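You operate a simulated robot arm through the tools that you are given. There is no shell and no other tool. Be economical: measure what you need, move in short steps, check, and stop when the job is done.

Carry out the task below with a simulated two-armed robot. There is one attempt and no reset: what you move stays moved.

Task
Put the green pin on the bare end. Take the paper weight and put it on the check shelf. Put the vent filter with the latest date from the carton bench on the wooden table plate. Fetch the bundle from the bare end and set it on the steel table plate. Put the batch on the bridge deck away on the check bench. Stack the orange band cassette from the bridge deck on top of the blue band cassette. Put the proof bundle on the steel table plate. Fetch the white filter and stand it on the ticket bench plate. Pick up the bay card from the steel table plate with one hand, pass it to the other hand and put it on the tray two plate. Take the green bearing and leave it on the steel table plate. Any order will do. Set down upright: white filter.

It is judged by the outcome, as a careful person would: the job done as asked, and still so three seconds after it is handed in. It fails if anything else is knocked over, pushed out of place, dropped, spilled or broken.

Robot
Two 7-joint arms with fingered hands on one trunk, on a base that drives. Base frame: it is fixed to the floor where the robot stands at the start and does not move with it; the origin is under the middle of the robot, x ahead of it, y to its left, z up. Lengths are in cm, angles in rad, forces in N, time in s.
The left shoulder is at the start at [4.6, 12.5, 115.1], the right one opposite. With the tool pointing down near the work surface each hand reaches from about 10 to 54 cm from the robot's upright axis, wherever it stands, measured 20 degrees to its own side. Places, roughly: band cassette [500, -275, 100]; bare end [-130, -140, 90]; batch [475, -275, 100]; bay card [50, -175, 100]; bundle [-100, -125, 100]; check bench [50, 60, 90]; check shelf [50, 60, 30]; green bearing (8x8x6 cm) [-110, -260, 90]; green pin (3x3x13 cm) [50, 0, 90]; paper weight (8x8x8 cm) [40, 20, 90]; proof bundle (13x10x6 cm) [370, -60, 40]; steel table plate [40, -150, 80]; ticket bench plate [-30, -500, 90]; tray two plate [160, 0, 90]; vent filter [-100, -50, 100]; white filter (5x5x12 cm) [60, -170, 90]; wooden table plate [-130, -280, 80]. Payload 4 kg a hand.
Tool frame (each hand has its own): the origin (TCP) lies between the finger pads and is the grasp point; the fingertips stand 2.9 cm ahead of it; z points along the fingers, y is the line along which they close. The gripper opens to 10 cm. The gripper's body begins 3.4 cm behind the TCP. The gripper is a hand of 5 fingers: y runs from the thumb to the fingers, the wrist lies at [-1.5, -10.5, -17.7] in the tool frame.
Orientation is that of the tool frame in the base frame, as a unit quaternion [w, x, y, z]. With the fingers straight down and the wrist toward the robot, the tool's x, y and z point along [0, 1, 0], [1, 0, 0] and [0, 0, -1] of the base frame.

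Tools
- The arms move only by the tool move_arm. It takes "left_plan", "right_plan" or both (then of equal length, played together; a hand with none holds still); each is a list of rows, each an object (a shift or turn left out is 0) with "delta_pos": the shift along the tool's x, y, z in units of 25 mm (1.0 is 25 mm), a list of three; "dr": the turn, a rotation vector about the tool's x, y, z in units of 4 degrees (1.0 is 4 degrees), a list of three. In form: [{"delta_pos": [dx, dy, dz], "dr": [rx, ry, rz]}, ...]. A call has 1 to 20 rows; each row shifts and turns the commanded pose from where the row before left it, along the tool's axes as they then stand. A call with a number of a shift or a turn outside -1 to 1 is refused whole. Each row takes 0.2 s and may step no farther than 5 cm and 0.15 rad from the row before; otherwise, the whole call is refused. A pose out of reach is approached as far as the arm can. The call stops where the force on the tool passes 40 N (or 10 N more than at its start, if that is more) or the arm is blocked; 0.2 s more then pass. In this call time passes only in rows, and 0.2 s behind the last. It gives the time, the measured TCP pose, the force on the tool (base axes), the opening and the grip force at its end, in the units of the frame above (readings bear some noise), with the torque about the TCP (base axes, N m) and any sound that the robot's microphone picked up, and new pictures: "show" is both (left out), scene, wrist or none (wrist: the cameras of the hands that moved).
- Cameras (640 x 400 px; columns grow to the right, rows downward): "scene" is now at [13.73, 1.51, 126.79]; the picture's right is [0.19, -0.98, 0.00], its down [-0.67, -0.13, -0.73] and it looks along [0.72, 0.14, -0.68] (base axes); focal length 214 px, centre (320, 200). "left" rides on the left gripper at [-6.6, -8.6, -12.1] in its tool frame; the picture's right is [-0.76, -0.31, 0.58], its down [0.59, -0.70, 0.40] and it looks along [0.28, 0.64, 0.71] (tool axes); focal length 247 px, centre (320, 200). "right" rides on the right gripper at [6.6, -8.6, -12.1] in its tool frame; the picture's right is [-0.76, 0.31, -0.58], its down [-0.59, -0.70, 0.40] and it looks along [-0.28, 0.64, 0.71] (tool axes); focal length 247 px, centre (320, 200). There is no depth. A picture from a camera that has moved, and an enlarged one, comes with that camera's place and axes in the base frame and with its lens.
- raise_lower(by): slides the trunk up (or, below 0, down) by that many cm; the arms and the scene camera ride with it, the base frame stays. It gives what a move gives, with no picture.
- base_move(legs): drives the robot by 1 to 6 legs, each [ahead, turn to the left] in cm and rad, along the robot's own axes; the way and the turn of a leg run together, so that a leg with both is an arc; at most 150 cm and 3.142 rad a leg. The arms and the cameras ride along, it lands a little off, and it stops where it bumps. It gives what a move gives, and a new picture of the scene camera.
- move_fingers(index, middle, ring, little, thumb_bend, thumb_turn, hand): sets how far each is bent, from 0 (flat) to 100 (curled in); at 30 the hand is open as for a grip, at 70 the pads meet at the TCP. One left out holds its place. A second passes; each finger stops where it meets its share of the squeeze, and holds until it gets a number again. It is the only way to open and close the hand. It gives what a move gives, with no picture; readings hold the bend of each and the force on index, middle, ring, little, thumb and palm. thumb_turn goes from beside the hand (0) to across from the fingers (100), as for a grip.
- aim_head(pan, tilt): turns the head with the scene camera to pan (to the left, within 1.396 rad either way) and tilt (down, from -0.506 to 1.204), counted from straight ahead of the robot. It gives what a move gives, and a new picture of the scene camera.
- enlarge(camera, box): a new picture of the part [left, top, right, bottom] of that camera's present view, enlarged. The clock stands still meanwhile.
- finish_job(): hands the job in; it is judged then, once.

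Work in short steps. Places have to be worked out from the pictures, the camera data and where the tool is seen: move nearer, look again, correct. Check each grasp and each placing, and mend what went wrong. You have 535 turns and 360 pictures in all, those below and enlarged ones among them. Open the grippers and draw the arms clear of the work before you hand the job in, unless the task says otherwise; then end with one line.

The tools are called after ">>>" as name(argument=value, ...) on one line, values as JSON. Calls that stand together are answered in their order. move_arm: Moves the arms, as the interface text tells. Its arguments: {"type":"object","properties":{"left_plan":{"type":"array","items":{"type":"object","properties":{"delta_pos":{"type":"array","items":{"type":"number"}},"dr":{"type":"array","items":{"type":"number"}}}}},"right_plan":{"type":"array","items":{"type":"object","properties":{"delta_pos":{"type":"array","items":{"type":"number"}},"dr":{"type":"array","items":{"type":"number"}}}}},"show":{"type":"string","enum":["both","scene","wrist","none"]}},"required":[]} The other tools are called the same way: raise_lower (by) slides the trunk up or down; move_fingers (index, middle, ring, little, thumb_bend, thumb_turn, hand) moves the fingers one by one; base_move (legs) drives the base; aim_head (pan, tilt) turns the head that bears the scene camera; enlarge (camera, box) takes an enlarged picture of a part of a camera's view; finish_job () hands the job in.

At the start:

```text
time: 0.0
left_eef_pos: [48.96, 38.94, 114.04]
left_ee_rot: [0.0, 0.707, 0.707, 0.0]
left_wrist_force: [-0.6, 0.8, -0.2]
left_ft_torque: [-0.02, 0.0, 0.0]
left_grip_width: 9.98
left_grip_force: 0.0
left_shape: jaw
left_bend: [30.0, 30.0, 30.0, 30.0, 30.0, 98.0]
left_finger forces: [0.0, 0.0, 0.0, 0.0, 0.0, 0.0]
right_eef_pos: [60.5, -15.53, 114.82]
right_ee_rot: [-0.001, 0.707, 0.707, -0.001]
right_wrist_force: [0.0, -1.2, -0.8]
right_ft_torque: [0.03, -0.01, -0.01]
right_grip_width: 10.0
right_grip_force: 0.0
right_shape: jaw
right_bend: [30.0, 30.0, 30.0, 30.0, 30.0, 98.0]
right_finger forces: [0.0, 0.1, 0.1, 0.1, 0.1, 0.0]
trunk travel left (down, up): [-35.0, 39.7]
robot x, y, heading: [-0.37, 0.16, -0.003]
head pan, tilt: [0.195, 0.75]
```

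scene: 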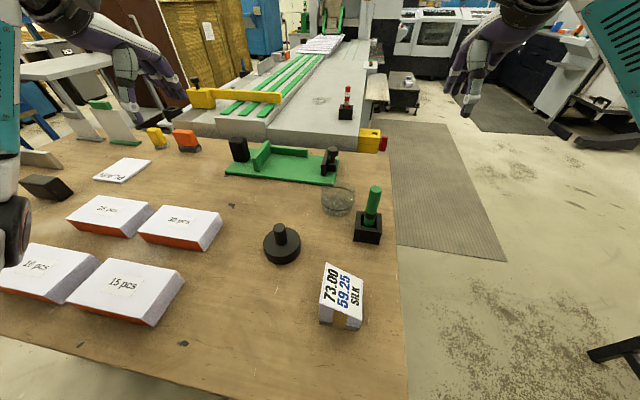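
right: 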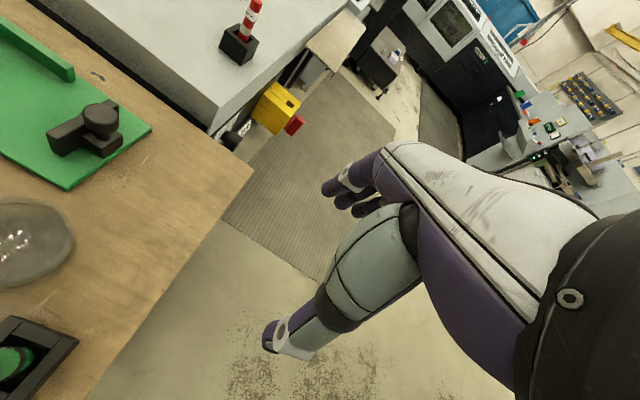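
left: 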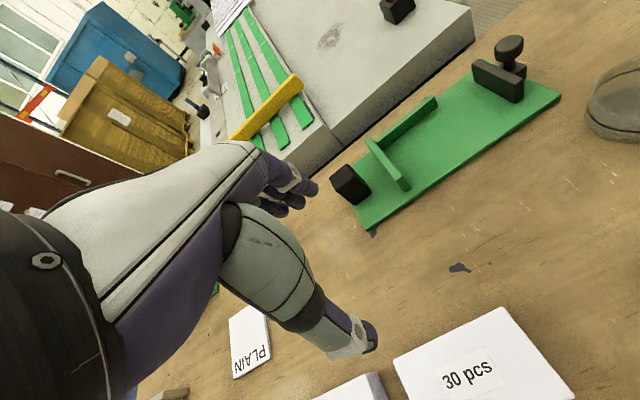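

I look around first, to see the table and the surroundings.

>>> aim_head(pan=0.9, tilt=0.75)

>>> aim_head(pan=-1.1, tilt=0.5)

>>> aim_head(pan=0.0, tilt=1.1)

```text
time: 1.1
left_eef_pos: [48.87, 38.92, 113.96]
left_ee_rot: [0.001, 0.707, 0.707, -0.001]
left_wrist_force: [-0.7, -0.5, -1.1]
left_ft_torque: [-0.01, 0.01, 0.01]
left_grip_width: 9.98
left_grip_force: 0.0
left_shape: jaw
left_bend: [30.0, 30.0, 30.0, 30.0, 30.0, 98.0]
left_finger forces: [0.0, 0.0, 0.1, 0.0, 0.0, 0.1]
right_eef_pos: [60.51, -15.5, 114.87]
right_ee_rot: [-0.001, 0.707, 0.707, -0.001]
right_wrist_force: [0.5, 0.2, 0.3]
right_ft_torque: [0.02, -0.01, -0.04]
right_grip_width: 9.98
right_grip_force: 0.1
right_shape: jaw
right_bend: [30.0, 30.0, 30.0, 30.0, 30.0, 98.0]
right_finger forces: [0.1, 0.1, 0.2, 0.0, 0.0, 0.0]
trunk travel left (down, up): [-35.0, 39.7]
robot x, y, heading: [0.33, -0.43, 0.002]
head pan, tilt: [0.901, 0.75]
camera scene: at [10.75, 6.38, 126.79], right [0.78, -0.62, 0.0], down [-0.42, -0.53, -0.73], along [0.45, 0.57, -0.68], focal length 214 px, centre (320, 200)
```

scene: 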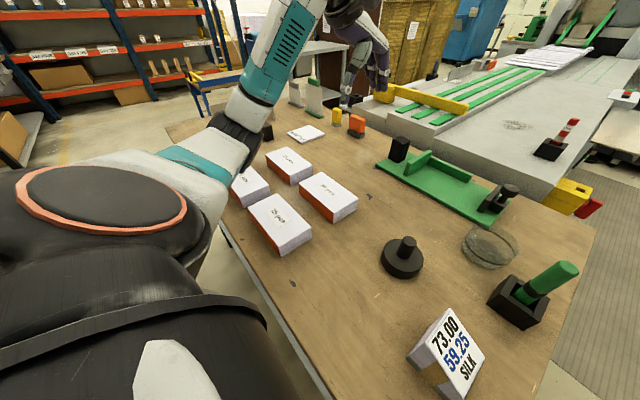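

```text
time: 3.0
left_eef_pos: [48.98, 38.83, 113.99]
left_ee_rot: [0.0, 0.707, 0.707, 0.001]
left_wrist_force: [0.3, -0.5, 0.5]
left_ft_torque: [0.01, -0.02, 0.02]
left_grip_width: 9.97
left_grip_force: 0.0
left_shape: jaw
left_bend: [30.0, 30.0, 30.0, 30.0, 30.0, 98.0]
left_finger forces: [0.0, 0.1, 0.0, 0.0, 0.0, 0.0]
right_eef_pos: [60.49, -15.51, 114.81]
right_ee_rot: [0.0, 0.707, 0.707, -0.001]
right_wrist_force: [-0.2, 0.9, -1.0]
right_ft_torque: [0.0, -0.01, -0.01]
right_grip_width: 10.0
right_grip_force: 0.0
right_shape: jaw
right_bend: [30.0, 30.0, 30.0, 30.0, 30.0, 98.0]
right_finger forces: [0.1, 0.0, 0.1, 0.1, 0.0, 0.0]
trunk travel left (down, up): [-35.0, 39.7]
robot x, y, heading: [-0.27, -0.14, -0.001]
head pan, tilt: [-1.1, 0.499]
camera scene: at [9.74, -8.21, 128.99], right [-0.89, -0.45, 0.0], down [-0.22, 0.43, -0.88], along [0.4, -0.78, -0.48], focal length 214 px, centre (320, 200)
```

scene: 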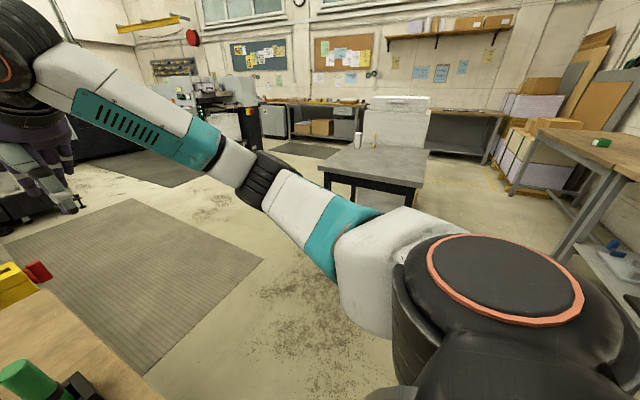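

```text
time: 4.3
left_eef_pos: [48.91, 38.88, 114.02]
left_ee_rot: [0.0, 0.707, 0.707, 0.001]
left_wrist_force: [-0.2, -0.3, -0.4]
left_ft_torque: [-0.04, 0.0, 0.05]
left_grip_width: 9.98
left_grip_force: 0.1
left_shape: jaw
left_bend: [30.0, 30.0, 30.0, 30.0, 30.0, 98.0]
left_finger forces: [0.1, 0.0, 0.0, 0.0, 0.0, 0.1]
right_eef_pos: [60.41, -15.46, 114.82]
right_ee_rot: [0.0, 0.707, 0.707, 0.0]
right_wrist_force: [-0.1, -0.9, 0.0]
right_ft_torque: [-0.03, 0.03, 0.01]
right_grip_width: 10.0
right_grip_force: 0.0
right_shape: jaw
right_bend: [30.0, 30.0, 30.0, 30.0, 30.0, 98.0]
right_finger forces: [0.1, 0.0, 0.0, 0.0, 0.0, 0.0]
trunk travel left (down, up): [-35.0, 39.7]
robot x, y, heading: [-0.02, 0.11, -0.001]
head pan, tilt: [0.0, 1.1]
camera scene: at [11.91, -0.11, 124.22], right [0.0, -1.0, 0.0], down [-0.89, 0.0, -0.45], along [0.45, 0.0, -0.89], focal length 214 px, centre (320, 200)
```

scene: 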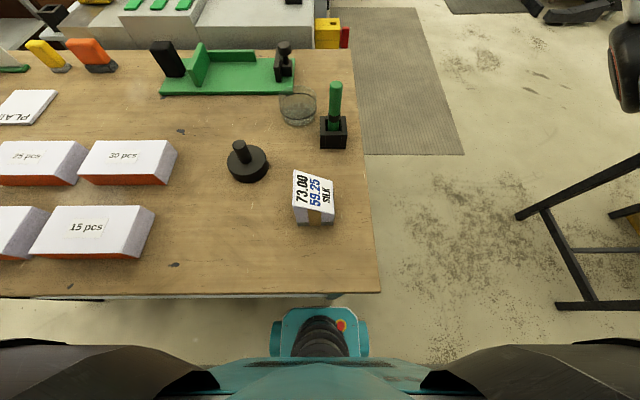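

I zoom in on the weight and the pin to measure them.

>>> enlarge(camera="scene", box=[200, 60, 400, 240])

```text
2.22 times, centred on (300, 150) of scene
camera zoom: at [11.91, -0.11, 124.22], right [0.0, -1.0, 0.0], down [-0.89, 0.0, -0.45], along [0.45, 0.0, -0.89], focal length 477 px, centre (364, 311)
```

zoom: 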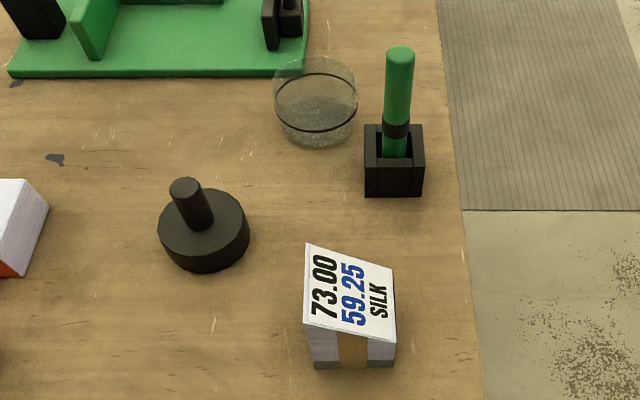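

The knob of the weight is at about (37.3, 14) with its top at z≈95, the pin at (47.1, -2.9) with its top at z≈99.6. I move the left hand above the knob.

>>> move_arm(left_plan=[{"delta_pos": [-1, -0.46, 0.3]}, {"delta_pos": [-1, -0.46, 0.4]}, {"delta_pos": [-1, -0.46, 0.4]}, {"delta_pos": [-1, -0.46, 0.4]}, {"delta_pos": [-1, -0.46, 0.4]}, {"delta_pos": [-1, -0.46, 0.4]}, {"delta_pos": [-1, -0.46, 0.4]}, {"delta_pos": [-1, -0.46, 0.4]}, {"delta_pos": [-1, -0.46, 0.4]}, {"delta_pos": [-1, -0.46, 0.4]}])

```text
time: 6.5
left_eef_pos: [39.88, 13.51, 105.06]
left_ee_rot: [-0.001, 0.706, 0.708, -0.001]
left_wrist_force: [-0.3, 0.5, 0.7]
left_ft_torque: [-0.01, 0.01, 0.0]
left_grip_width: 9.95
left_grip_force: 0.1
left_shape: jaw
left_bend: [30.0, 30.0, 30.0, 30.0, 30.0, 98.0]
left_finger forces: [0.0, 0.0, 0.0, 0.1, 0.0, 0.0]
left hand out of reach, approached as far as the arm can: row 8, 9, 10
right_eef_pos: [60.67, -15.53, 114.81]
right_ee_rot: [-0.002, 0.707, 0.707, -0.002]
right_wrist_force: [-0.4, -0.2, 0.0]
right_ft_torque: [0.03, -0.02, 0.02]
right_grip_width: 9.96
right_grip_force: 0.1
right_shape: jaw
right_bend: [30.0, 30.0, 30.0, 30.0, 30.0, 98.0]
right_finger forces: [0.0, 0.1, 0.0, 0.1, 0.1, 0.1]
trunk travel left (down, up): [-35.0, 39.7]
robot x, y, heading: [-0.08, -0.23, -0.0]
head pan, tilt: [0.0, 1.1]
camera scene: at [11.94, -0.17, 124.22], right [0.0, -1.0, 0.0], down [-0.89, 0.0, -0.45], along [0.45, 0.0, -0.89], focal length 214 px, centre (320, 200)
camera left: at [31.49, 7.0, 117.22], right [-0.31, -0.76, -0.58], down [-0.7, 0.59, -0.4], along [0.64, 0.28, -0.71], focal length 247 px, centre (320, 200)
```

scene: 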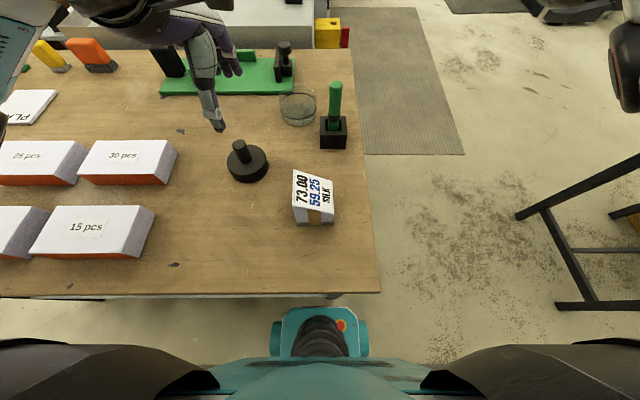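
left: 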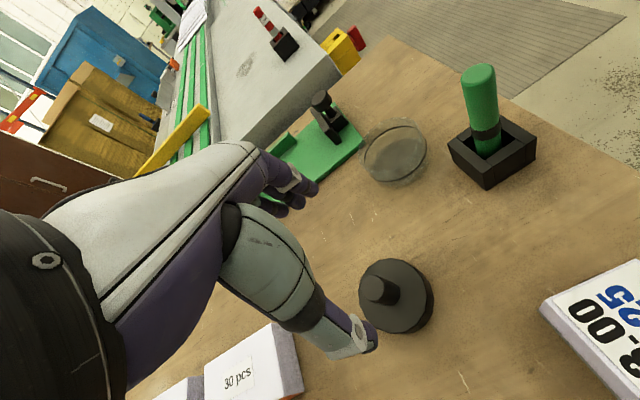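

The arm is too folded at this height, so I raise the trunk and bring the hand down again.

>>> raise_lower(by=30)

>>> move_arm(left_plan=[{"delta_pos": [0, -0.3, 1]}, {"delta_pos": [0, -0.3, 1]}, {"delta_pos": [0, -0.2, 1]}, {"delta_pos": [0, -0.2, 1]}, {"delta_pos": [0, 0, 1]}, {"delta_pos": [0, 0, 1]}, {"delta_pos": [0, 0, 1]}, {"delta_pos": [0, 0, 1]}, {"delta_pos": [0, 0, 1]}, {"delta_pos": [0, 0, 1]}, {"delta_pos": [0, 0, 1]}, {"delta_pos": [0, 0, 1]}])

```text
time: 9.5
left_eef_pos: [39.92, 13.69, 135.13]
left_ee_rot: [0.0, 0.707, 0.707, -0.001]
left_wrist_force: [-0.6, 1.2, -0.8]
left_ft_torque: [0.0, 0.0, 0.03]
left_grip_width: 9.97
left_grip_force: 0.0
left_shape: jaw
left_bend: [30.0, 30.0, 30.0, 30.0, 30.0, 98.0]
left_finger forces: [0.0, 0.1, 0.1, 0.0, 0.1, 0.0]
right_eef_pos: [60.59, -15.5, 144.84]
right_ee_rot: [0.0, 0.707, 0.707, 0.0]
right_wrist_force: [0.7, 0.1, -0.1]
right_ft_torque: [0.01, 0.0, -0.01]
right_grip_width: 9.98
right_grip_force: 0.0
right_shape: jaw
right_bend: [30.0, 30.0, 30.0, 30.0, 30.0, 98.0]
right_finger forces: [0.1, 0.1, 0.0, 0.0, 0.1, 0.1]
trunk travel left (down, up): [-65.0, 9.7]
robot x, y, heading: [0.01, 0.09, 0.005]
head pan, tilt: [0.0, 1.1]
```

```text
time: 12.1
left_eef_pos: [38.04, 13.51, 105.04]
left_ee_rot: [0.0, 0.707, 0.707, 0.0]
left_wrist_force: [0.0, 1.0, -0.2]
left_ft_torque: [0.04, 0.02, 0.01]
left_grip_width: 9.99
left_grip_force: 0.1
left_shape: jaw
left_bend: [30.0, 30.0, 30.0, 30.0, 30.0, 98.0]
left_finger forces: [0.0, 0.1, 0.0, 0.0, 0.0, 0.1]
left hand out of reach, approached as far as the arm can: row 3
right_eef_pos: [60.52, -15.59, 144.86]
right_ee_rot: [-0.001, 0.707, 0.707, 0.0]
right_wrist_force: [-0.3, 0.2, 0.5]
right_ft_torque: [-0.02, 0.02, -0.02]
right_grip_width: 9.99
right_grip_force: 0.0
right_shape: jaw
right_bend: [30.0, 30.0, 30.0, 30.0, 30.0, 98.0]
right_finger forces: [0.0, 0.0, 0.0, 0.0, 0.0, 0.1]
trunk travel left (down, up): [-65.0, 9.7]
robot x, y, heading: [-0.25, 0.23, 0.002]
head pan, tilt: [0.0, 1.1]
camera scene: at [8.88, -0.12, 154.47], right [0.0, -1.0, 0.0], down [-0.89, 0.0, -0.45], along [0.45, 0.0, -0.89], focal length 214 px, centre (320, 200)
camera left: at [29.52, 6.95, 117.18], right [-0.31, -0.76, -0.58], down [-0.7, 0.59, -0.4], along [0.64, 0.28, -0.71], focal length 247 px, centre (320, 200)
```

scene: 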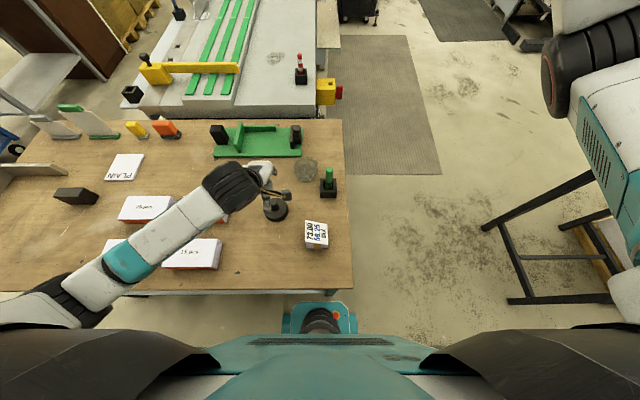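
left: 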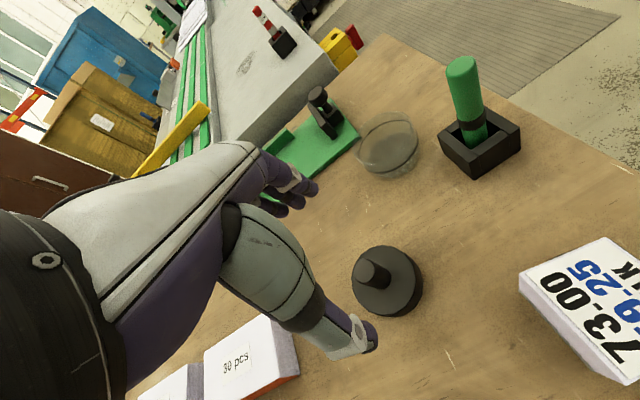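

Knob top triangulates to (37.6, 13.9, 95). I descend to z≈93.8.

>>> move_arm(left_plan=[{"delta_pos": [0.15, -0.2, 0.5]}, {"delta_pos": [0, 0, 1]}, {"delta_pos": [0, 0, 1]}, {"delta_pos": [0, 0, 1]}, {"delta_pos": [0, 0, 1]}])

```text
time: 13.3
left_eef_pos: [37.56, 13.86, 93.77]
left_ee_rot: [-0.001, 0.707, 0.708, 0.0]
left_wrist_force: [0.2, 0.0, -0.4]
left_ft_torque: [0.01, 0.01, -0.02]
left_grip_width: 9.98
left_grip_force: 0.1
left_shape: jaw
left_bend: [30.0, 30.0, 30.0, 30.0, 30.0, 98.0]
left_finger forces: [0.0, 0.1, 0.0, 0.1, 0.1, 0.1]
right_eef_pos: [60.54, -15.51, 144.87]
right_ee_rot: [0.0, 0.707, 0.708, -0.001]
right_wrist_force: [-0.5, 0.6, 0.2]
right_ft_torque: [-0.03, 0.0, 0.0]
right_grip_width: 10.0
right_grip_force: 0.1
right_shape: jaw
right_bend: [30.0, 30.0, 30.0, 30.0, 30.0, 98.0]
right_finger forces: [0.1, 0.0, 0.0, 0.1, 0.1, 0.0]
trunk travel left (down, up): [-65.0, 9.7]
robot x, y, heading: [-0.08, 0.2, -0.003]
head pan, tilt: [0.0, 1.1]
camera scene: at [8.87, -0.16, 154.47], right [0.0, -1.0, 0.0], down [-0.89, 0.0, -0.45], along [0.45, 0.0, -0.89], focal length 214 px, centre (320, 200)
camera left: at [29.01, 7.33, 105.93], right [-0.31, -0.76, -0.58], down [-0.7, 0.59, -0.4], along [0.64, 0.28, -0.71], focal length 247 px, centre (320, 200)
```

scene: 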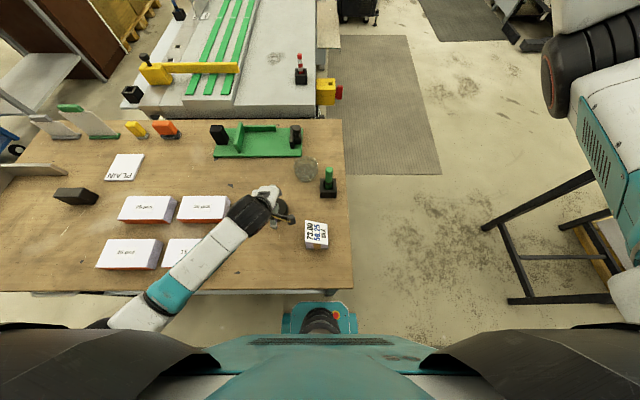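
left: 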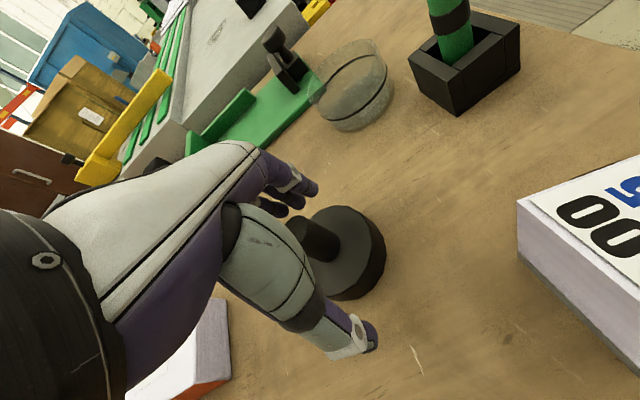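

The knob lies between thumb and fingers. I close the left hand.

>>> move_fingers(hand="left", index=75, middle=75, ring=75, little=75, thumb_bend=75)

>>> move_arm(left_plan=[{"delta_pos": [0, 0, -0.4]}, {"delta_pos": [0, 0, -0.6]}, {"delta_pos": [0, 0, -1]}], show="wrist")

```text
time: 14.3
left_eef_pos: [37.6, 13.85, 93.79]
left_ee_rot: [-0.001, 0.707, 0.707, -0.001]
left_wrist_force: [0.0, -0.7, 0.4]
left_ft_torque: [-0.07, -0.07, -0.01]
left_grip_width: 0.0
left_grip_force: 3.3
left_shape: fingers
left_bend: [74.0, 73.0, 75.0, 75.0, 72.0, 96.0]
left_finger forces: [0.0, 3.0, 1.0, 0.0, 2.7, 0.0]
right_eef_pos: [60.59, -15.35, 144.89]
right_ee_rot: [0.0, 0.707, 0.707, -0.001]
right_wrist_force: [0.2, 0.1, 0.1]
right_ft_torque: [0.0, 0.0, 0.01]
right_grip_width: 10.0
right_grip_force: 0.0
right_shape: jaw
right_bend: [30.0, 30.0, 30.0, 30.0, 30.0, 98.0]
right_finger forces: [0.1, 0.0, 0.0, 0.0, 0.0, 0.0]
trunk travel left (down, up): [-65.0, 9.7]
robot x, y, heading: [0.11, -0.4, -0.002]
head pan, tilt: [0.0, 1.1]
```

```text
time: 15.1
left_eef_pos: [37.52, 13.88, 98.88]
left_ee_rot: [-0.001, 0.707, 0.707, 0.0]
left_wrist_force: [0.1, 0.9, 0.1]
left_ft_torque: [0.0, 0.0, 0.0]
left_grip_width: 0.0
left_grip_force: 0.1
left_shape: fingers
left_bend: [74.0, 75.0, 75.0, 75.0, 72.0, 97.0]
left_finger forces: [0.1, 0.1, 0.1, 0.1, 0.0, 0.1]
right_eef_pos: [60.5, -15.49, 145.0]
right_ee_rot: [0.0, 0.707, 0.707, -0.001]
right_wrist_force: [-0.9, -0.1, 0.9]
right_ft_torque: [-0.06, -0.01, 0.0]
right_grip_width: 9.99
right_grip_force: 0.1
right_shape: jaw
right_bend: [30.0, 30.0, 30.0, 30.0, 30.0, 98.0]
right_finger forces: [0.0, 0.0, 0.1, 0.1, 0.0, 0.1]
trunk travel left (down, up): [-65.0, 9.7]
robot x, y, heading: [0.31, 0.11, 0.0]
head pan, tilt: [0.0, 1.1]
camera left: at [29.12, 7.37, 110.93], right [-0.31, -0.76, -0.58], down [-0.7, 0.59, -0.4], along [0.64, 0.28, -0.71], focal length 247 px, centre (320, 200)
```

left: 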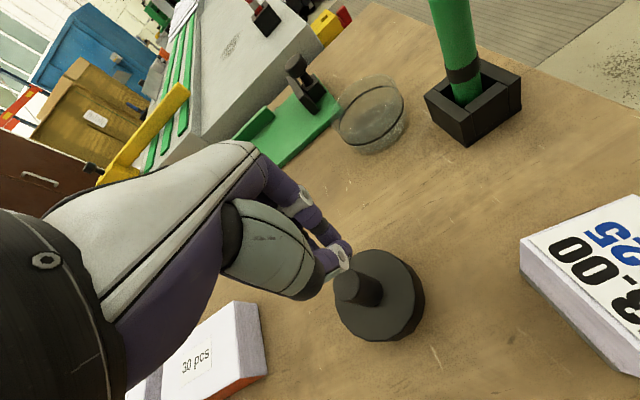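

The fingers closed above the knob and nudged the weight to about (35.2, 13.6); it still stands upright. I open and look from here before going lower.

>>> move_fingers(hand="left", index=30, middle=30, ring=30, little=30, thumb_bend=30)

>>> move_arm(left_plan=[{"delta_pos": [0, -0.9, -0.6]}])

```text
time: 16.1
left_eef_pos: [37.53, 13.82, 98.79]
left_ee_rot: [0.001, 0.707, 0.707, 0.0]
left_wrist_force: [0.6, 0.5, -0.4]
left_ft_torque: [0.0, 0.0, 0.01]
left_grip_width: 9.83
left_grip_force: 0.0
left_shape: fingers
left_bend: [30.0, 30.0, 30.0, 30.0, 30.0, 97.0]
left_finger forces: [0.0, 0.0, 0.1, 0.0, 0.0, 0.0]
right_eef_pos: [60.48, -15.4, 144.95]
right_ee_rot: [0.001, 0.707, 0.707, 0.0]
right_wrist_force: [-0.4, -0.5, -0.5]
right_ft_torque: [-0.01, 0.01, 0.0]
right_grip_width: 9.98
right_grip_force: 0.1
right_shape: jaw
right_bend: [30.0, 30.0, 30.0, 30.0, 30.0, 98.0]
right_finger forces: [0.0, 0.1, 0.0, 0.0, 0.1, 0.0]
trunk travel left (down, up): [-65.0, 9.7]
robot x, y, heading: [-0.04, 0.07, 0.002]
head pan, tilt: [0.0, 1.1]
```

```text
time: 16.5
left_eef_pos: [35.11, 13.94, 100.35]
left_ee_rot: [0.0, 0.707, 0.707, -0.001]
left_wrist_force: [-0.5, 0.3, -0.2]
left_ft_torque: [-0.01, 0.03, -0.03]
left_grip_width: 9.85
left_grip_force: 0.0
left_shape: fingers
left_bend: [30.0, 30.0, 30.0, 30.0, 30.0, 98.0]
left_finger forces: [0.1, 0.1, 0.0, 0.0, 0.0, 0.1]
right_eef_pos: [60.37, -15.55, 144.94]
right_ee_rot: [0.0, 0.707, 0.707, 0.0]
right_wrist_force: [0.0, -0.6, 0.4]
right_ft_torque: [-0.04, -0.03, -0.01]
right_grip_width: 9.98
right_grip_force: 0.1
right_shape: jaw
right_bend: [30.0, 30.0, 30.0, 30.0, 30.0, 98.0]
right_finger forces: [0.1, 0.0, 0.0, 0.1, 0.0, 0.0]
trunk travel left (down, up): [-65.0, 9.7]
robot x, y, heading: [0.31, 0.3, -0.006]
head pan, tilt: [0.0, 1.1]
camera scene: at [8.72, -0.14, 154.48], right [0.0, -1.0, 0.0], down [-0.89, 0.0, -0.45], along [0.45, 0.0, -0.89], focal length 214 px, centre (320, 200)
camera left: at [26.63, 7.38, 112.5], right [-0.31, -0.76, -0.58], down [-0.7, 0.59, -0.4], along [0.64, 0.28, -0.71], focal length 247 px, centre (320, 200)
```

scene: 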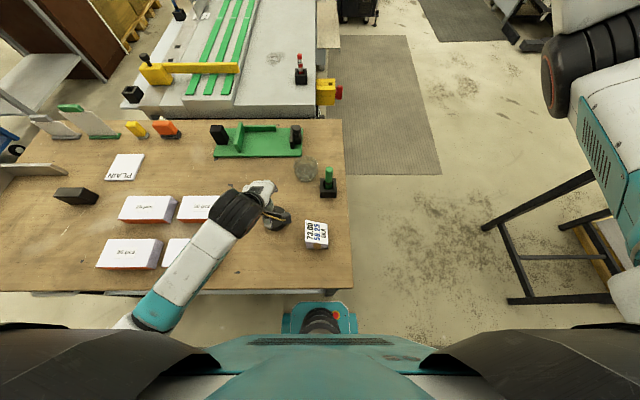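
left: 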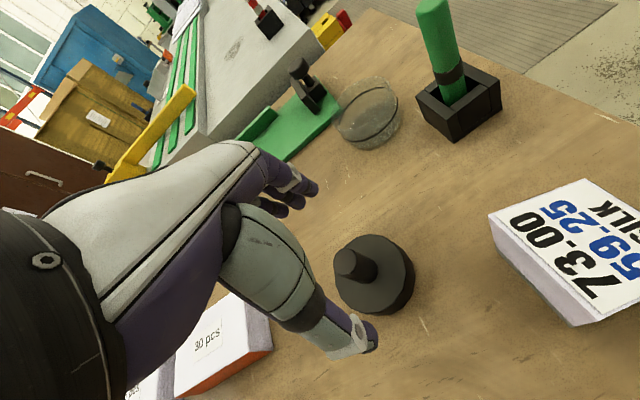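

The knob is exactly below the TCP (35.1, 14.0). I descend to z≈92 and close with more bend.

>>> move_arm(left_plan=[{"delta_pos": [0, 0, 1]}, {"delta_pos": [0, 0, 1]}, {"delta_pos": [0, 0, 0.8]}, {"delta_pos": [0, 0, 0.5]}], show="none")

>>> move_fingers(hand="left", index=80, middle=80, ring=80, little=80, thumb_bend=80)

>>> enlarge(camera="left", box=[160, 100, 480, 400])

```text
time: 17.5
left_eef_pos: [35.35, 13.84, 92.13]
left_ee_rot: [0.0, 0.707, 0.707, 0.0]
left_wrist_force: [-0.6, -0.8, 0.1]
left_ft_torque: [0.03, 0.02, 0.0]
left_grip_width: 9.83
left_grip_force: 0.1
left_shape: fingers
left_bend: [30.0, 30.0, 30.0, 30.0, 30.0, 98.0]
left_finger forces: [0.0, 0.1, 0.2, 0.0, 0.0, 0.0]
right_eef_pos: [60.55, -15.34, 144.92]
right_ee_rot: [0.0, 0.707, 0.707, 0.0]
right_wrist_force: [0.3, 0.1, -0.4]
right_ft_torque: [0.02, -0.04, -0.02]
right_grip_width: 9.98
right_grip_force: 0.0
right_shape: jaw
right_bend: [30.0, 30.0, 30.0, 30.0, 30.0, 98.0]
right_finger forces: [0.0, 0.0, 0.0, 0.1, 0.0, 0.0]
trunk travel left (down, up): [-65.0, 9.7]
robot x, y, heading: [-0.15, -0.08, 0.001]
head pan, tilt: [0.0, 1.1]
```

```text
time: 18.5
left_eef_pos: [35.52, 13.74, 92.1]
left_ee_rot: [0.0, 0.707, 0.707, 0.001]
left_wrist_force: [3.3, 2.4, 8.2]
left_ft_torque: [-0.01, -0.08, 0.01]
left_grip_width: 1.53
left_grip_force: 22.6
left_shape: fingers
left_bend: [79.0, 49.0, 74.0, 80.0, 59.0, 95.0]
left_finger forces: [6.3, 15.2, 9.6, 0.0, 14.7, 0.0]
right_eef_pos: [60.53, -15.44, 144.93]
right_ee_rot: [0.0, 0.707, 0.707, 0.0]
right_wrist_force: [-0.3, 0.0, -0.1]
right_ft_torque: [0.02, -0.01, 0.03]
right_grip_width: 9.99
right_grip_force: 0.1
right_shape: jaw
right_bend: [30.0, 30.0, 30.0, 30.0, 30.0, 98.0]
right_finger forces: [0.0, 0.0, 0.1, 0.1, 0.1, 0.0]
trunk travel left (down, up): [-65.0, 9.7]
robot x, y, heading: [0.19, 0.27, -0.004]
head pan, tilt: [0.0, 1.1]
```

```text
1.33 times, centred on (320, 250) of left
camera zoom: at [26.91, 7.27, 104.28], right [-0.31, -0.76, -0.58], down [-0.7, 0.59, -0.4], along [0.64, 0.28, -0.71], focal length 329 px, centre (320, 133)
```

zoom: 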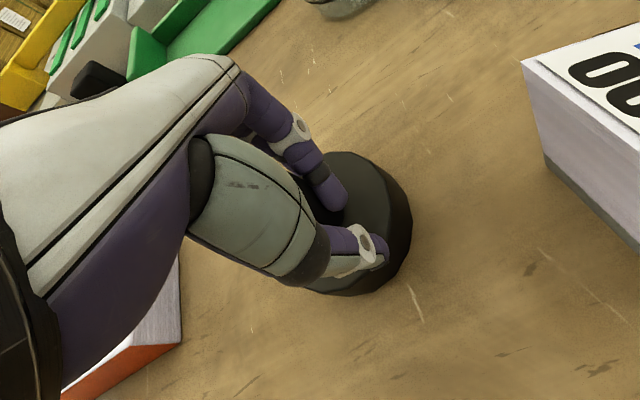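

A firm grip at 22.6 N with the knob between thumb and middle finger. I lift.

>>> move_arm(left_plan=[{"delta_pos": [0, 0, -0.5]}, {"delta_pos": [0, 0, -1]}, {"delta_pos": [0, 0, -1]}, {"delta_pos": [0, 0, -1]}, {"delta_pos": [0, 0, -1]}, {"delta_pos": [0, 0, -1]}], show="wrist")

```text
time: 19.9
left_eef_pos: [35.53, 14.04, 105.95]
left_ee_rot: [0.0, 0.707, 0.707, -0.001]
left_wrist_force: [-0.2, -0.7, -8.4]
left_ft_torque: [-0.06, 0.01, -0.03]
left_grip_width: 1.52
left_grip_force: 21.2
left_shape: fingers
left_bend: [79.0, 50.0, 74.0, 80.0, 59.0, 95.0]
left_finger forces: [8.4, 11.5, 9.9, 0.1, 12.9, 0.0]
right_eef_pos: [60.5, -15.42, 144.74]
right_ee_rot: [-0.001, 0.707, 0.708, 0.0]
right_wrist_force: [0.4, 1.0, -0.5]
right_ft_torque: [0.01, -0.01, 0.04]
right_grip_width: 9.98
right_grip_force: 0.1
right_shape: jaw
right_bend: [30.0, 30.0, 30.0, 30.0, 30.0, 98.0]
right_finger forces: [0.0, 0.0, 0.0, 0.0, 0.0, 0.0]
trunk travel left (down, up): [-65.0, 9.7]
robot x, y, heading: [-0.27, 0.22, -0.003]
head pan, tilt: [0.0, 1.1]
camera left: at [27.09, 7.49, 118.14], right [-0.31, -0.76, -0.58], down [-0.7, 0.59, -0.4], along [0.64, 0.28, -0.71], focal length 247 px, centre (320, 200)
```

left: 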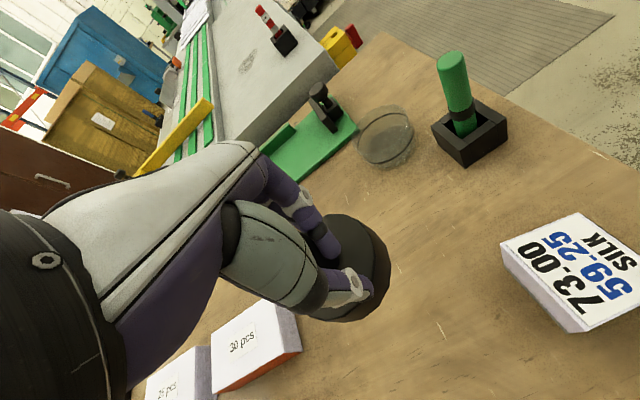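

Lifted, 0.85 kg. Now the right hand goes over the pin at (47.2, -3.05).

>>> move_arm(right_plan=[{"delta_pos": [0.31, -0.333, 0.945]}, {"delta_pos": [0.31, -0.333, 0.945]}, {"delta_pos": [0.31, -0.333, 0.945]}, {"delta_pos": [0.31, -0.333, 0.945]}, {"delta_pos": [0.31, -0.333, 0.945]}, {"delta_pos": [0.31, -0.333, 0.945]}, {"delta_pos": [0.31, -0.333, 0.945]}, {"delta_pos": [0.31, -0.333, 0.945]}, {"delta_pos": [0.31, -0.333, 0.945]}, {"delta_pos": [0.31, -0.333, 0.945]}, {"delta_pos": [0.31, -0.333, 0.945]}, {"delta_pos": [0.31, -0.333, 0.945]}, {"delta_pos": [0.31, -0.333, 0.945]}, {"delta_pos": [0.31, -0.333, 0.945]}, {"delta_pos": [0.31, -0.333, 0.945]}, {"delta_pos": [0.31, -0.333, 0.945]}])

```text
time: 23.3
left_eef_pos: [35.42, 14.1, 105.97]
left_ee_rot: [-0.001, 0.707, 0.707, 0.0]
left_wrist_force: [-1.3, 0.2, -9.6]
left_ft_torque: [-0.09, 0.03, -0.01]
left_grip_width: 1.51
left_grip_force: 21.3
left_shape: fingers
left_bend: [79.0, 50.0, 74.0, 80.0, 59.0, 95.0]
left_finger forces: [8.4, 11.5, 10.1, 0.0, 12.8, 0.0]
right_eef_pos: [47.18, -3.08, 107.0]
right_ee_rot: [0.0, 0.708, 0.707, -0.001]
right_wrist_force: [0.3, 0.7, -0.6]
right_ft_torque: [0.04, -0.03, -0.02]
right_grip_width: 9.97
right_grip_force: 0.1
right_shape: jaw
right_bend: [30.0, 30.0, 30.0, 30.0, 30.0, 98.0]
right_finger forces: [0.0, 0.1, 0.0, 0.0, 0.1, 0.1]
trunk travel left (down, up): [-65.0, 9.7]
robot x, y, heading: [0.13, 0.03, 0.003]
head pan, tilt: [0.0, 1.1]
camera scene: at [8.89, -0.05, 154.47], right [0.0, -1.0, 0.0], down [-0.89, 0.0, -0.45], along [0.45, 0.0, -0.89], focal length 214 px, centre (320, 200)
camera right: at [38.5, 3.61, 119.12], right [0.31, -0.76, 0.58], down [-0.7, -0.59, -0.4], along [0.64, -0.28, -0.71], focal length 247 px, centre (320, 200)
```

scene: 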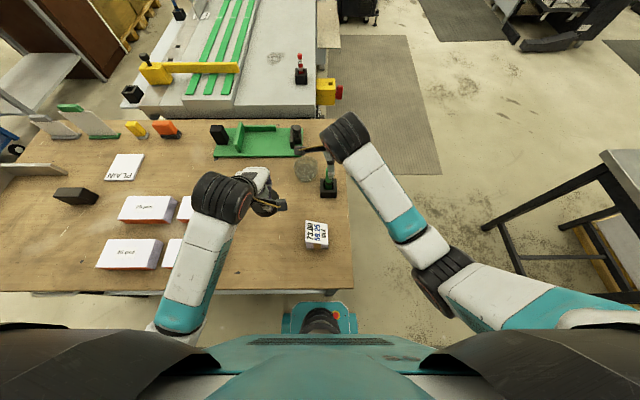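
right: 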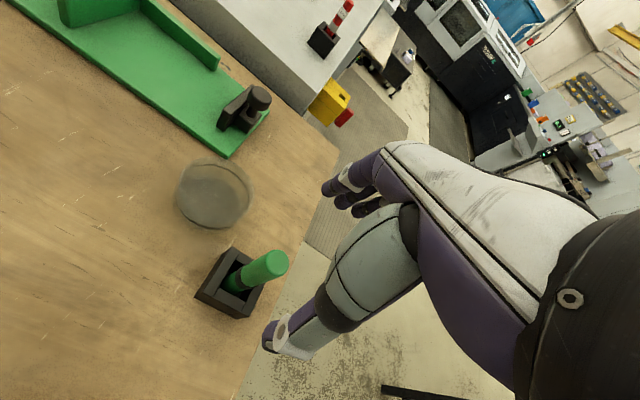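

The pin is at about (47.0, -2.8); I descend on it to z≈96.9 and close.

>>> move_arm(right_plan=[{"delta_pos": [0.1, -0.08, 1]}, {"delta_pos": [0, 0, 1]}, {"delta_pos": [0, 0, 1]}, {"delta_pos": [0, 0, 0.6]}, {"delta_pos": [0, 0, 0.44]}], show="wrist")

>>> move_fingers(hand="right", index=80, middle=80, ring=80, little=80, thumb_bend=80)

>>> enlarge(camera="right", box=[160, 100, 480, 400])

```text
time: 24.5
left_eef_pos: [35.56, 14.08, 106.08]
left_ee_rot: [-0.001, 0.707, 0.707, -0.001]
left_wrist_force: [-0.5, 0.5, -8.7]
left_ft_torque: [-0.11, 0.02, 0.0]
left_grip_width: 1.49
left_grip_force: 21.2
left_shape: fingers
left_bend: [79.0, 50.0, 74.0, 80.0, 59.0, 95.0]
left_finger forces: [8.4, 11.4, 10.1, 0.0, 12.9, 0.1]
right_eef_pos: [47.16, -2.63, 97.05]
right_ee_rot: [0.0, 0.707, 0.707, 0.0]
right_wrist_force: [-0.1, 0.2, 0.1]
right_ft_torque: [0.02, -0.02, 0.02]
right_grip_width: 9.98
right_grip_force: 0.1
right_shape: jaw
right_bend: [30.0, 30.0, 30.0, 30.0, 30.0, 98.0]
right_finger forces: [0.0, 0.0, 0.0, 0.0, 0.0, 0.0]
trunk travel left (down, up): [-65.0, 9.7]
robot x, y, heading: [-0.06, -0.06, -0.001]
head pan, tilt: [0.0, 1.1]
camera right: at [38.36, 3.87, 109.13], right [0.31, -0.76, 0.58], down [-0.7, -0.59, -0.4], along [0.64, -0.28, -0.71], focal length 247 px, centre (320, 200)
```

right: 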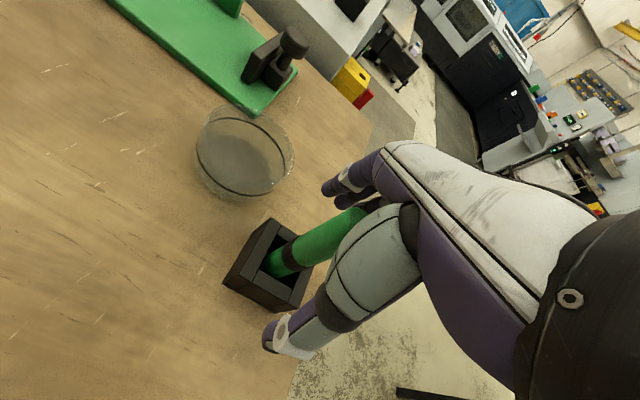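

```text
time: 25.5
left_eef_pos: [35.52, 14.1, 105.92]
left_ee_rot: [-0.001, 0.707, 0.707, -0.001]
left_wrist_force: [-0.1, 0.3, -8.9]
left_ft_torque: [-0.1, 0.01, -0.03]
left_grip_width: 1.51
left_grip_force: 21.1
left_shape: fingers
left_bend: [79.0, 50.0, 74.0, 80.0, 59.0, 95.0]
left_finger forces: [8.4, 11.4, 10.0, 0.0, 12.9, 0.0]
right_eef_pos: [47.13, -2.69, 97.04]
right_ee_rot: [-0.001, 0.707, 0.707, 0.0]
right_wrist_force: [3.4, 0.2, -2.1]
right_ft_torque: [0.03, -0.09, 0.08]
right_grip_width: 2.05
right_grip_force: 17.6
right_shape: fingers
right_bend: [75.0, 65.0, 80.0, 80.0, 63.0, 96.0]
right_finger forces: [10.7, 8.7, 0.0, 0.1, 16.7, 0.0]
trunk travel left (down, up): [-65.0, 9.7]
robot x, y, heading: [0.3, 0.03, 0.0]
head pan, tilt: [0.0, 1.1]
```

```text
1.33 times, centred on (320, 250) of right
camera zoom: at [38.42, 3.87, 109.11], right [0.31, -0.76, 0.58], down [-0.7, -0.59, -0.4], along [0.64, -0.28, -0.71], focal length 329 px, centre (320, 133)
```

zoom: 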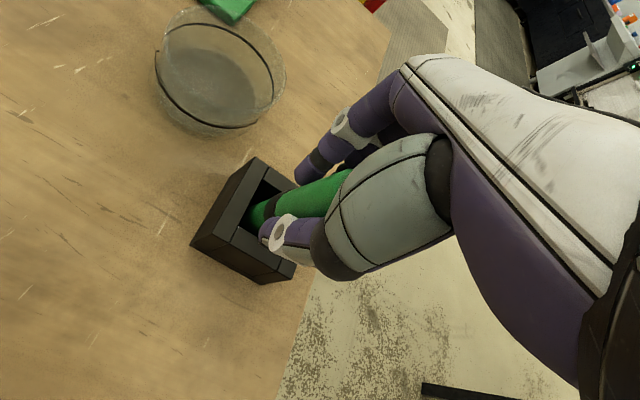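

Pin is gripped (17.6 N). I lift it straight up.

>>> move_arm(right_plan=[{"delta_pos": [0, 0, -0.3]}, {"delta_pos": [0, 0, -0.5]}, {"delta_pos": [0, 0, -1]}, {"delta_pos": [0, 0, -1]}, {"delta_pos": [0, 0, -1]}, {"delta_pos": [0, 0, -1]}, {"delta_pos": [0, 0, -1]}, {"delta_pos": [0, 0, -1]}, {"delta_pos": [0, 0, -1]}], show="both")

```text
time: 27.5
left_eef_pos: [35.61, 14.1, 105.98]
left_ee_rot: [0.0, 0.708, 0.707, -0.001]
left_wrist_force: [-0.1, 0.2, -9.0]
left_ft_torque: [-0.13, 0.0, 0.0]
left_grip_width: 1.5
left_grip_force: 21.4
left_shape: fingers
left_bend: [79.0, 50.0, 74.0, 80.0, 59.0, 95.0]
left_finger forces: [8.4, 11.2, 10.0, 0.0, 12.8, 0.0]
right_eef_pos: [47.0, -2.78, 116.62]
right_ee_rot: [-0.002, 0.707, 0.707, -0.001]
right_wrist_force: [-0.6, -0.2, -1.1]
right_ft_torque: [0.03, -0.04, 0.0]
right_grip_width: 2.05
right_grip_force: 18.1
right_shape: fingers
right_bend: [75.0, 73.0, 80.0, 80.0, 63.0, 95.0]
right_finger forces: [10.5, 6.6, 0.0, 0.0, 17.7, 0.0]
trunk travel left (down, up): [-65.0, 9.7]
robot x, y, heading: [-0.23, 0.09, -0.0]
head pan, tilt: [0.0, 1.1]
camera scene: at [8.96, -0.07, 154.46], right [0.0, -1.0, 0.0], down [-0.89, 0.0, -0.45], along [0.45, 0.0, -0.89], focal length 214 px, centre (320, 200)
camera right: at [38.34, 3.83, 128.63], right [0.31, -0.76, 0.58], down [-0.7, -0.59, -0.4], along [0.64, -0.28, -0.71], focal length 247 px, centre (320, 200)
```

scene: 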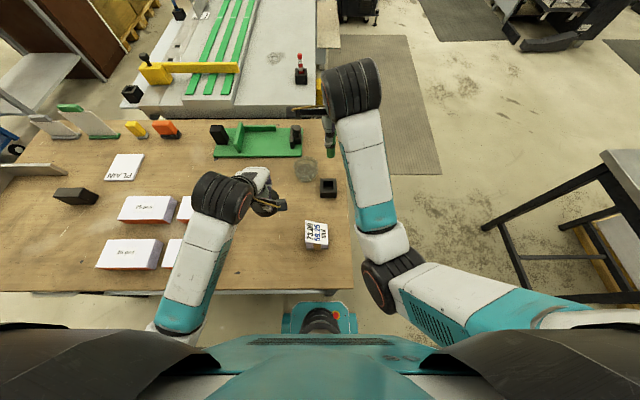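
right: 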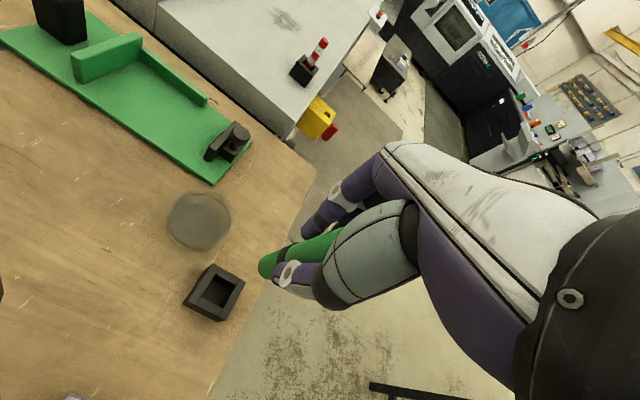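

The pin is out and held. I back off 25 cm to see the shelf under the bench.

>>> base_move(legs=[[-25, 0]])

>>> aim_head(pan=0.5, tilt=1.1)

```text
time: 29.3
left_eef_pos: [10.71, 14.05, 106.09]
left_ee_rot: [-0.001, 0.707, 0.707, 0.0]
left_wrist_force: [-1.0, -0.4, -8.7]
left_ft_torque: [-0.12, -0.03, 0.03]
left_grip_width: 1.53
left_grip_force: 21.3
left_shape: fingers
left_bend: [79.0, 50.0, 74.0, 80.0, 59.0, 95.0]
left_finger forces: [8.4, 11.1, 10.0, 0.0, 13.0, 0.0]
right_eef_pos: [22.14, -2.72, 116.61]
right_ee_rot: [0.0, 0.707, 0.707, 0.0]
right_wrist_force: [-0.2, 0.1, -1.5]
right_ft_torque: [0.05, -0.08, 0.03]
right_grip_width: 2.04
right_grip_force: 17.8
right_shape: fingers
right_bend: [75.0, 73.0, 80.0, 80.0, 63.0, 95.0]
right_finger forces: [10.5, 6.7, 0.0, 0.0, 17.7, 0.1]
trunk travel left (down, up): [-65.0, 9.7]
robot x, y, heading: [-24.98, 0.27, -0.001]
head pan, tilt: [0.0, 1.1]
camera scene: at [-15.94, -0.08, 154.47], right [0.0, -1.0, 0.0], down [-0.89, 0.0, -0.45], along [0.45, 0.0, -0.89], focal length 214 px, centre (320, 200)
```

scene: 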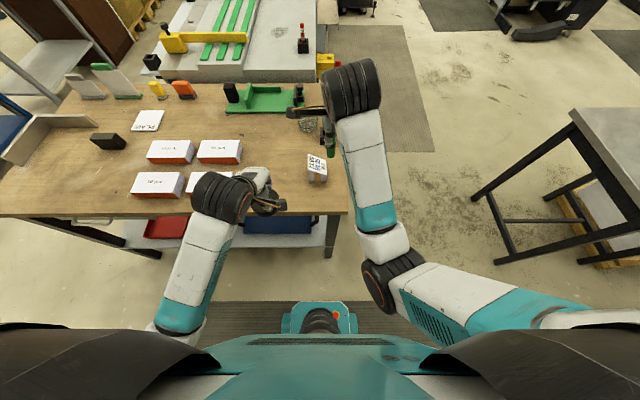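

```text
time: 30.3
left_eef_pos: [10.82, 14.04, 106.03]
left_ee_rot: [0.0, 0.707, 0.707, 0.0]
left_wrist_force: [-1.0, -0.2, -8.6]
left_ft_torque: [-0.11, 0.01, 0.01]
left_grip_width: 1.52
left_grip_force: 21.3
left_shape: fingers
left_bend: [79.0, 50.0, 74.0, 80.0, 59.0, 95.0]
left_finger forces: [8.3, 11.2, 10.0, 0.1, 13.0, 0.1]
right_eef_pos: [22.21, -2.67, 116.48]
right_ee_rot: [-0.001, 0.707, 0.707, -0.001]
right_wrist_force: [0.2, -0.2, -1.5]
right_ft_torque: [0.03, -0.03, -0.01]
right_grip_width: 2.04
right_grip_force: 17.4
right_shape: fingers
right_bend: [75.0, 73.0, 80.0, 80.0, 63.0, 95.0]
right_finger forces: [10.5, 6.8, 0.1, 0.0, 17.7, 0.1]
trunk travel left (down, up): [-65.0, 9.7]
robot x, y, heading: [-25.26, 0.33, -0.003]
head pan, tilt: [0.499, 1.1]
camera scene: at [-16.6, 2.94, 154.47], right [0.48, -0.88, 0.0], down [-0.78, -0.43, -0.45], along [0.4, 0.22, -0.89], focal length 214 px, centre (320, 200)
```

scene: 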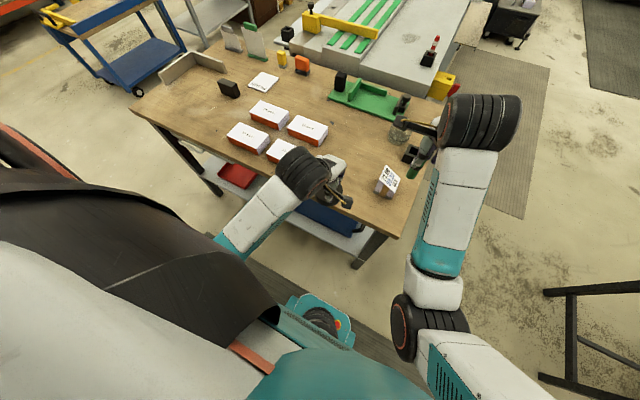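

The shelf under the bench shows a red bin (y≈95) and a blue bin (y≈25) with free space between, around y≈60. I turn left, drive 52 cm along the bench and turn back to face it.

>>> base_move(legs=[[0, 1.571], [52, 0], [0, -1.571]])

>>> aim_head(pan=0.0, tilt=0.9)

```text
time: 41.0
left_eef_pos: [11.26, 66.12, 105.88]
left_ee_rot: [-0.001, 0.712, 0.702, 0.0]
left_wrist_force: [-0.1, 0.1, -8.5]
left_ft_torque: [-0.08, 0.01, 0.03]
left_grip_width: 1.51
left_grip_force: 19.7
left_shape: fingers
left_bend: [80.0, 50.0, 75.0, 80.0, 59.0, 95.0]
left_finger forces: [7.2, 10.4, 9.5, 0.0, 12.6, 0.0]
right_eef_pos: [22.61, 49.24, 116.5]
right_ee_rot: [-0.001, 0.713, 0.701, 0.0]
right_wrist_force: [0.5, -0.2, -1.5]
right_ft_torque: [0.0, 0.01, -0.01]
right_grip_width: 1.99
right_grip_force: 16.4
right_shape: fingers
right_bend: [75.0, 73.0, 80.0, 80.0, 64.0, 95.0]
right_finger forces: [9.9, 6.6, 0.0, 0.1, 16.8, 0.0]
trunk travel left (down, up): [-65.0, 9.7]
robot x, y, heading: [-24.26, 52.66, -0.016]
head pan, tilt: [0.499, 1.1]
camera scene: at [-16.29, 55.46, 154.46], right [0.47, -0.89, 0.0], down [-0.79, -0.41, -0.45], along [0.4, 0.21, -0.89], focal length 214 px, centre (320, 200)
```

scene: 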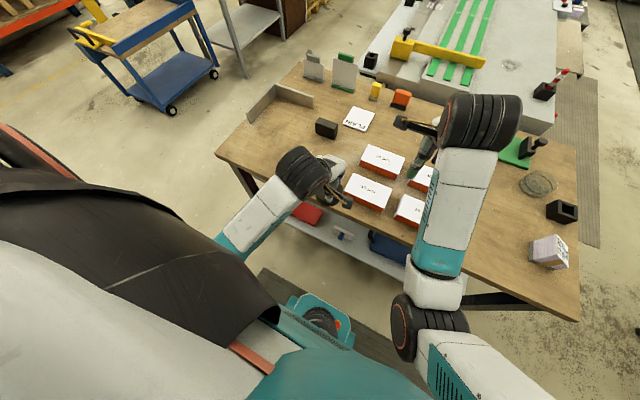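

```text
time: 41.9
left_eef_pos: [11.24, 66.18, 105.88]
left_ee_rot: [0.0, 0.712, 0.702, 0.0]
left_wrist_force: [0.1, -0.1, -9.4]
left_ft_torque: [-0.12, -0.01, 0.01]
left_grip_width: 1.47
left_grip_force: 19.8
left_shape: fingers
left_bend: [80.0, 50.0, 75.0, 80.0, 59.0, 95.0]
left_finger forces: [7.2, 10.4, 9.7, 0.0, 12.6, 0.1]
right_eef_pos: [22.49, 49.19, 116.55]
right_ee_rot: [-0.001, 0.713, 0.701, -0.002]
right_wrist_force: [-0.6, -0.1, -0.8]
right_ft_torque: [0.0, -0.02, 0.0]
right_grip_width: 1.98
right_grip_force: 16.8
right_shape: fingers
right_bend: [75.0, 73.0, 80.0, 80.0, 64.0, 95.0]
right_finger forces: [9.9, 6.6, 0.0, 0.0, 16.9, 0.0]
trunk travel left (down, up): [-65.0, 9.7]
robot x, y, heading: [-24.8, 52.85, -0.015]
head pan, tilt: [0.0, 0.901]
camera scene: at [-14.32, 52.42, 155.84], right [-0.01, -1.0, 0.0], down [-0.78, 0.01, -0.62], along [0.62, -0.01, -0.78], focal length 214 px, centre (320, 200)
```

scene: 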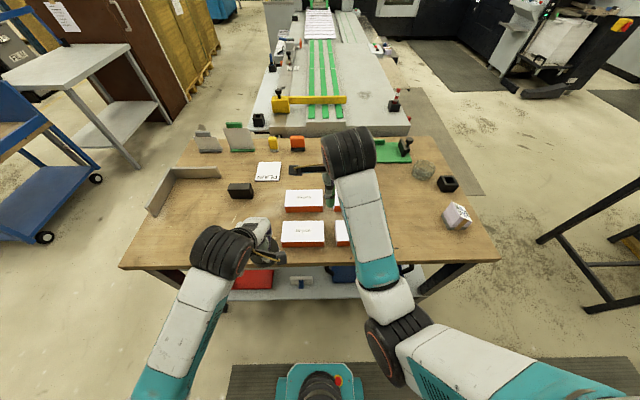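

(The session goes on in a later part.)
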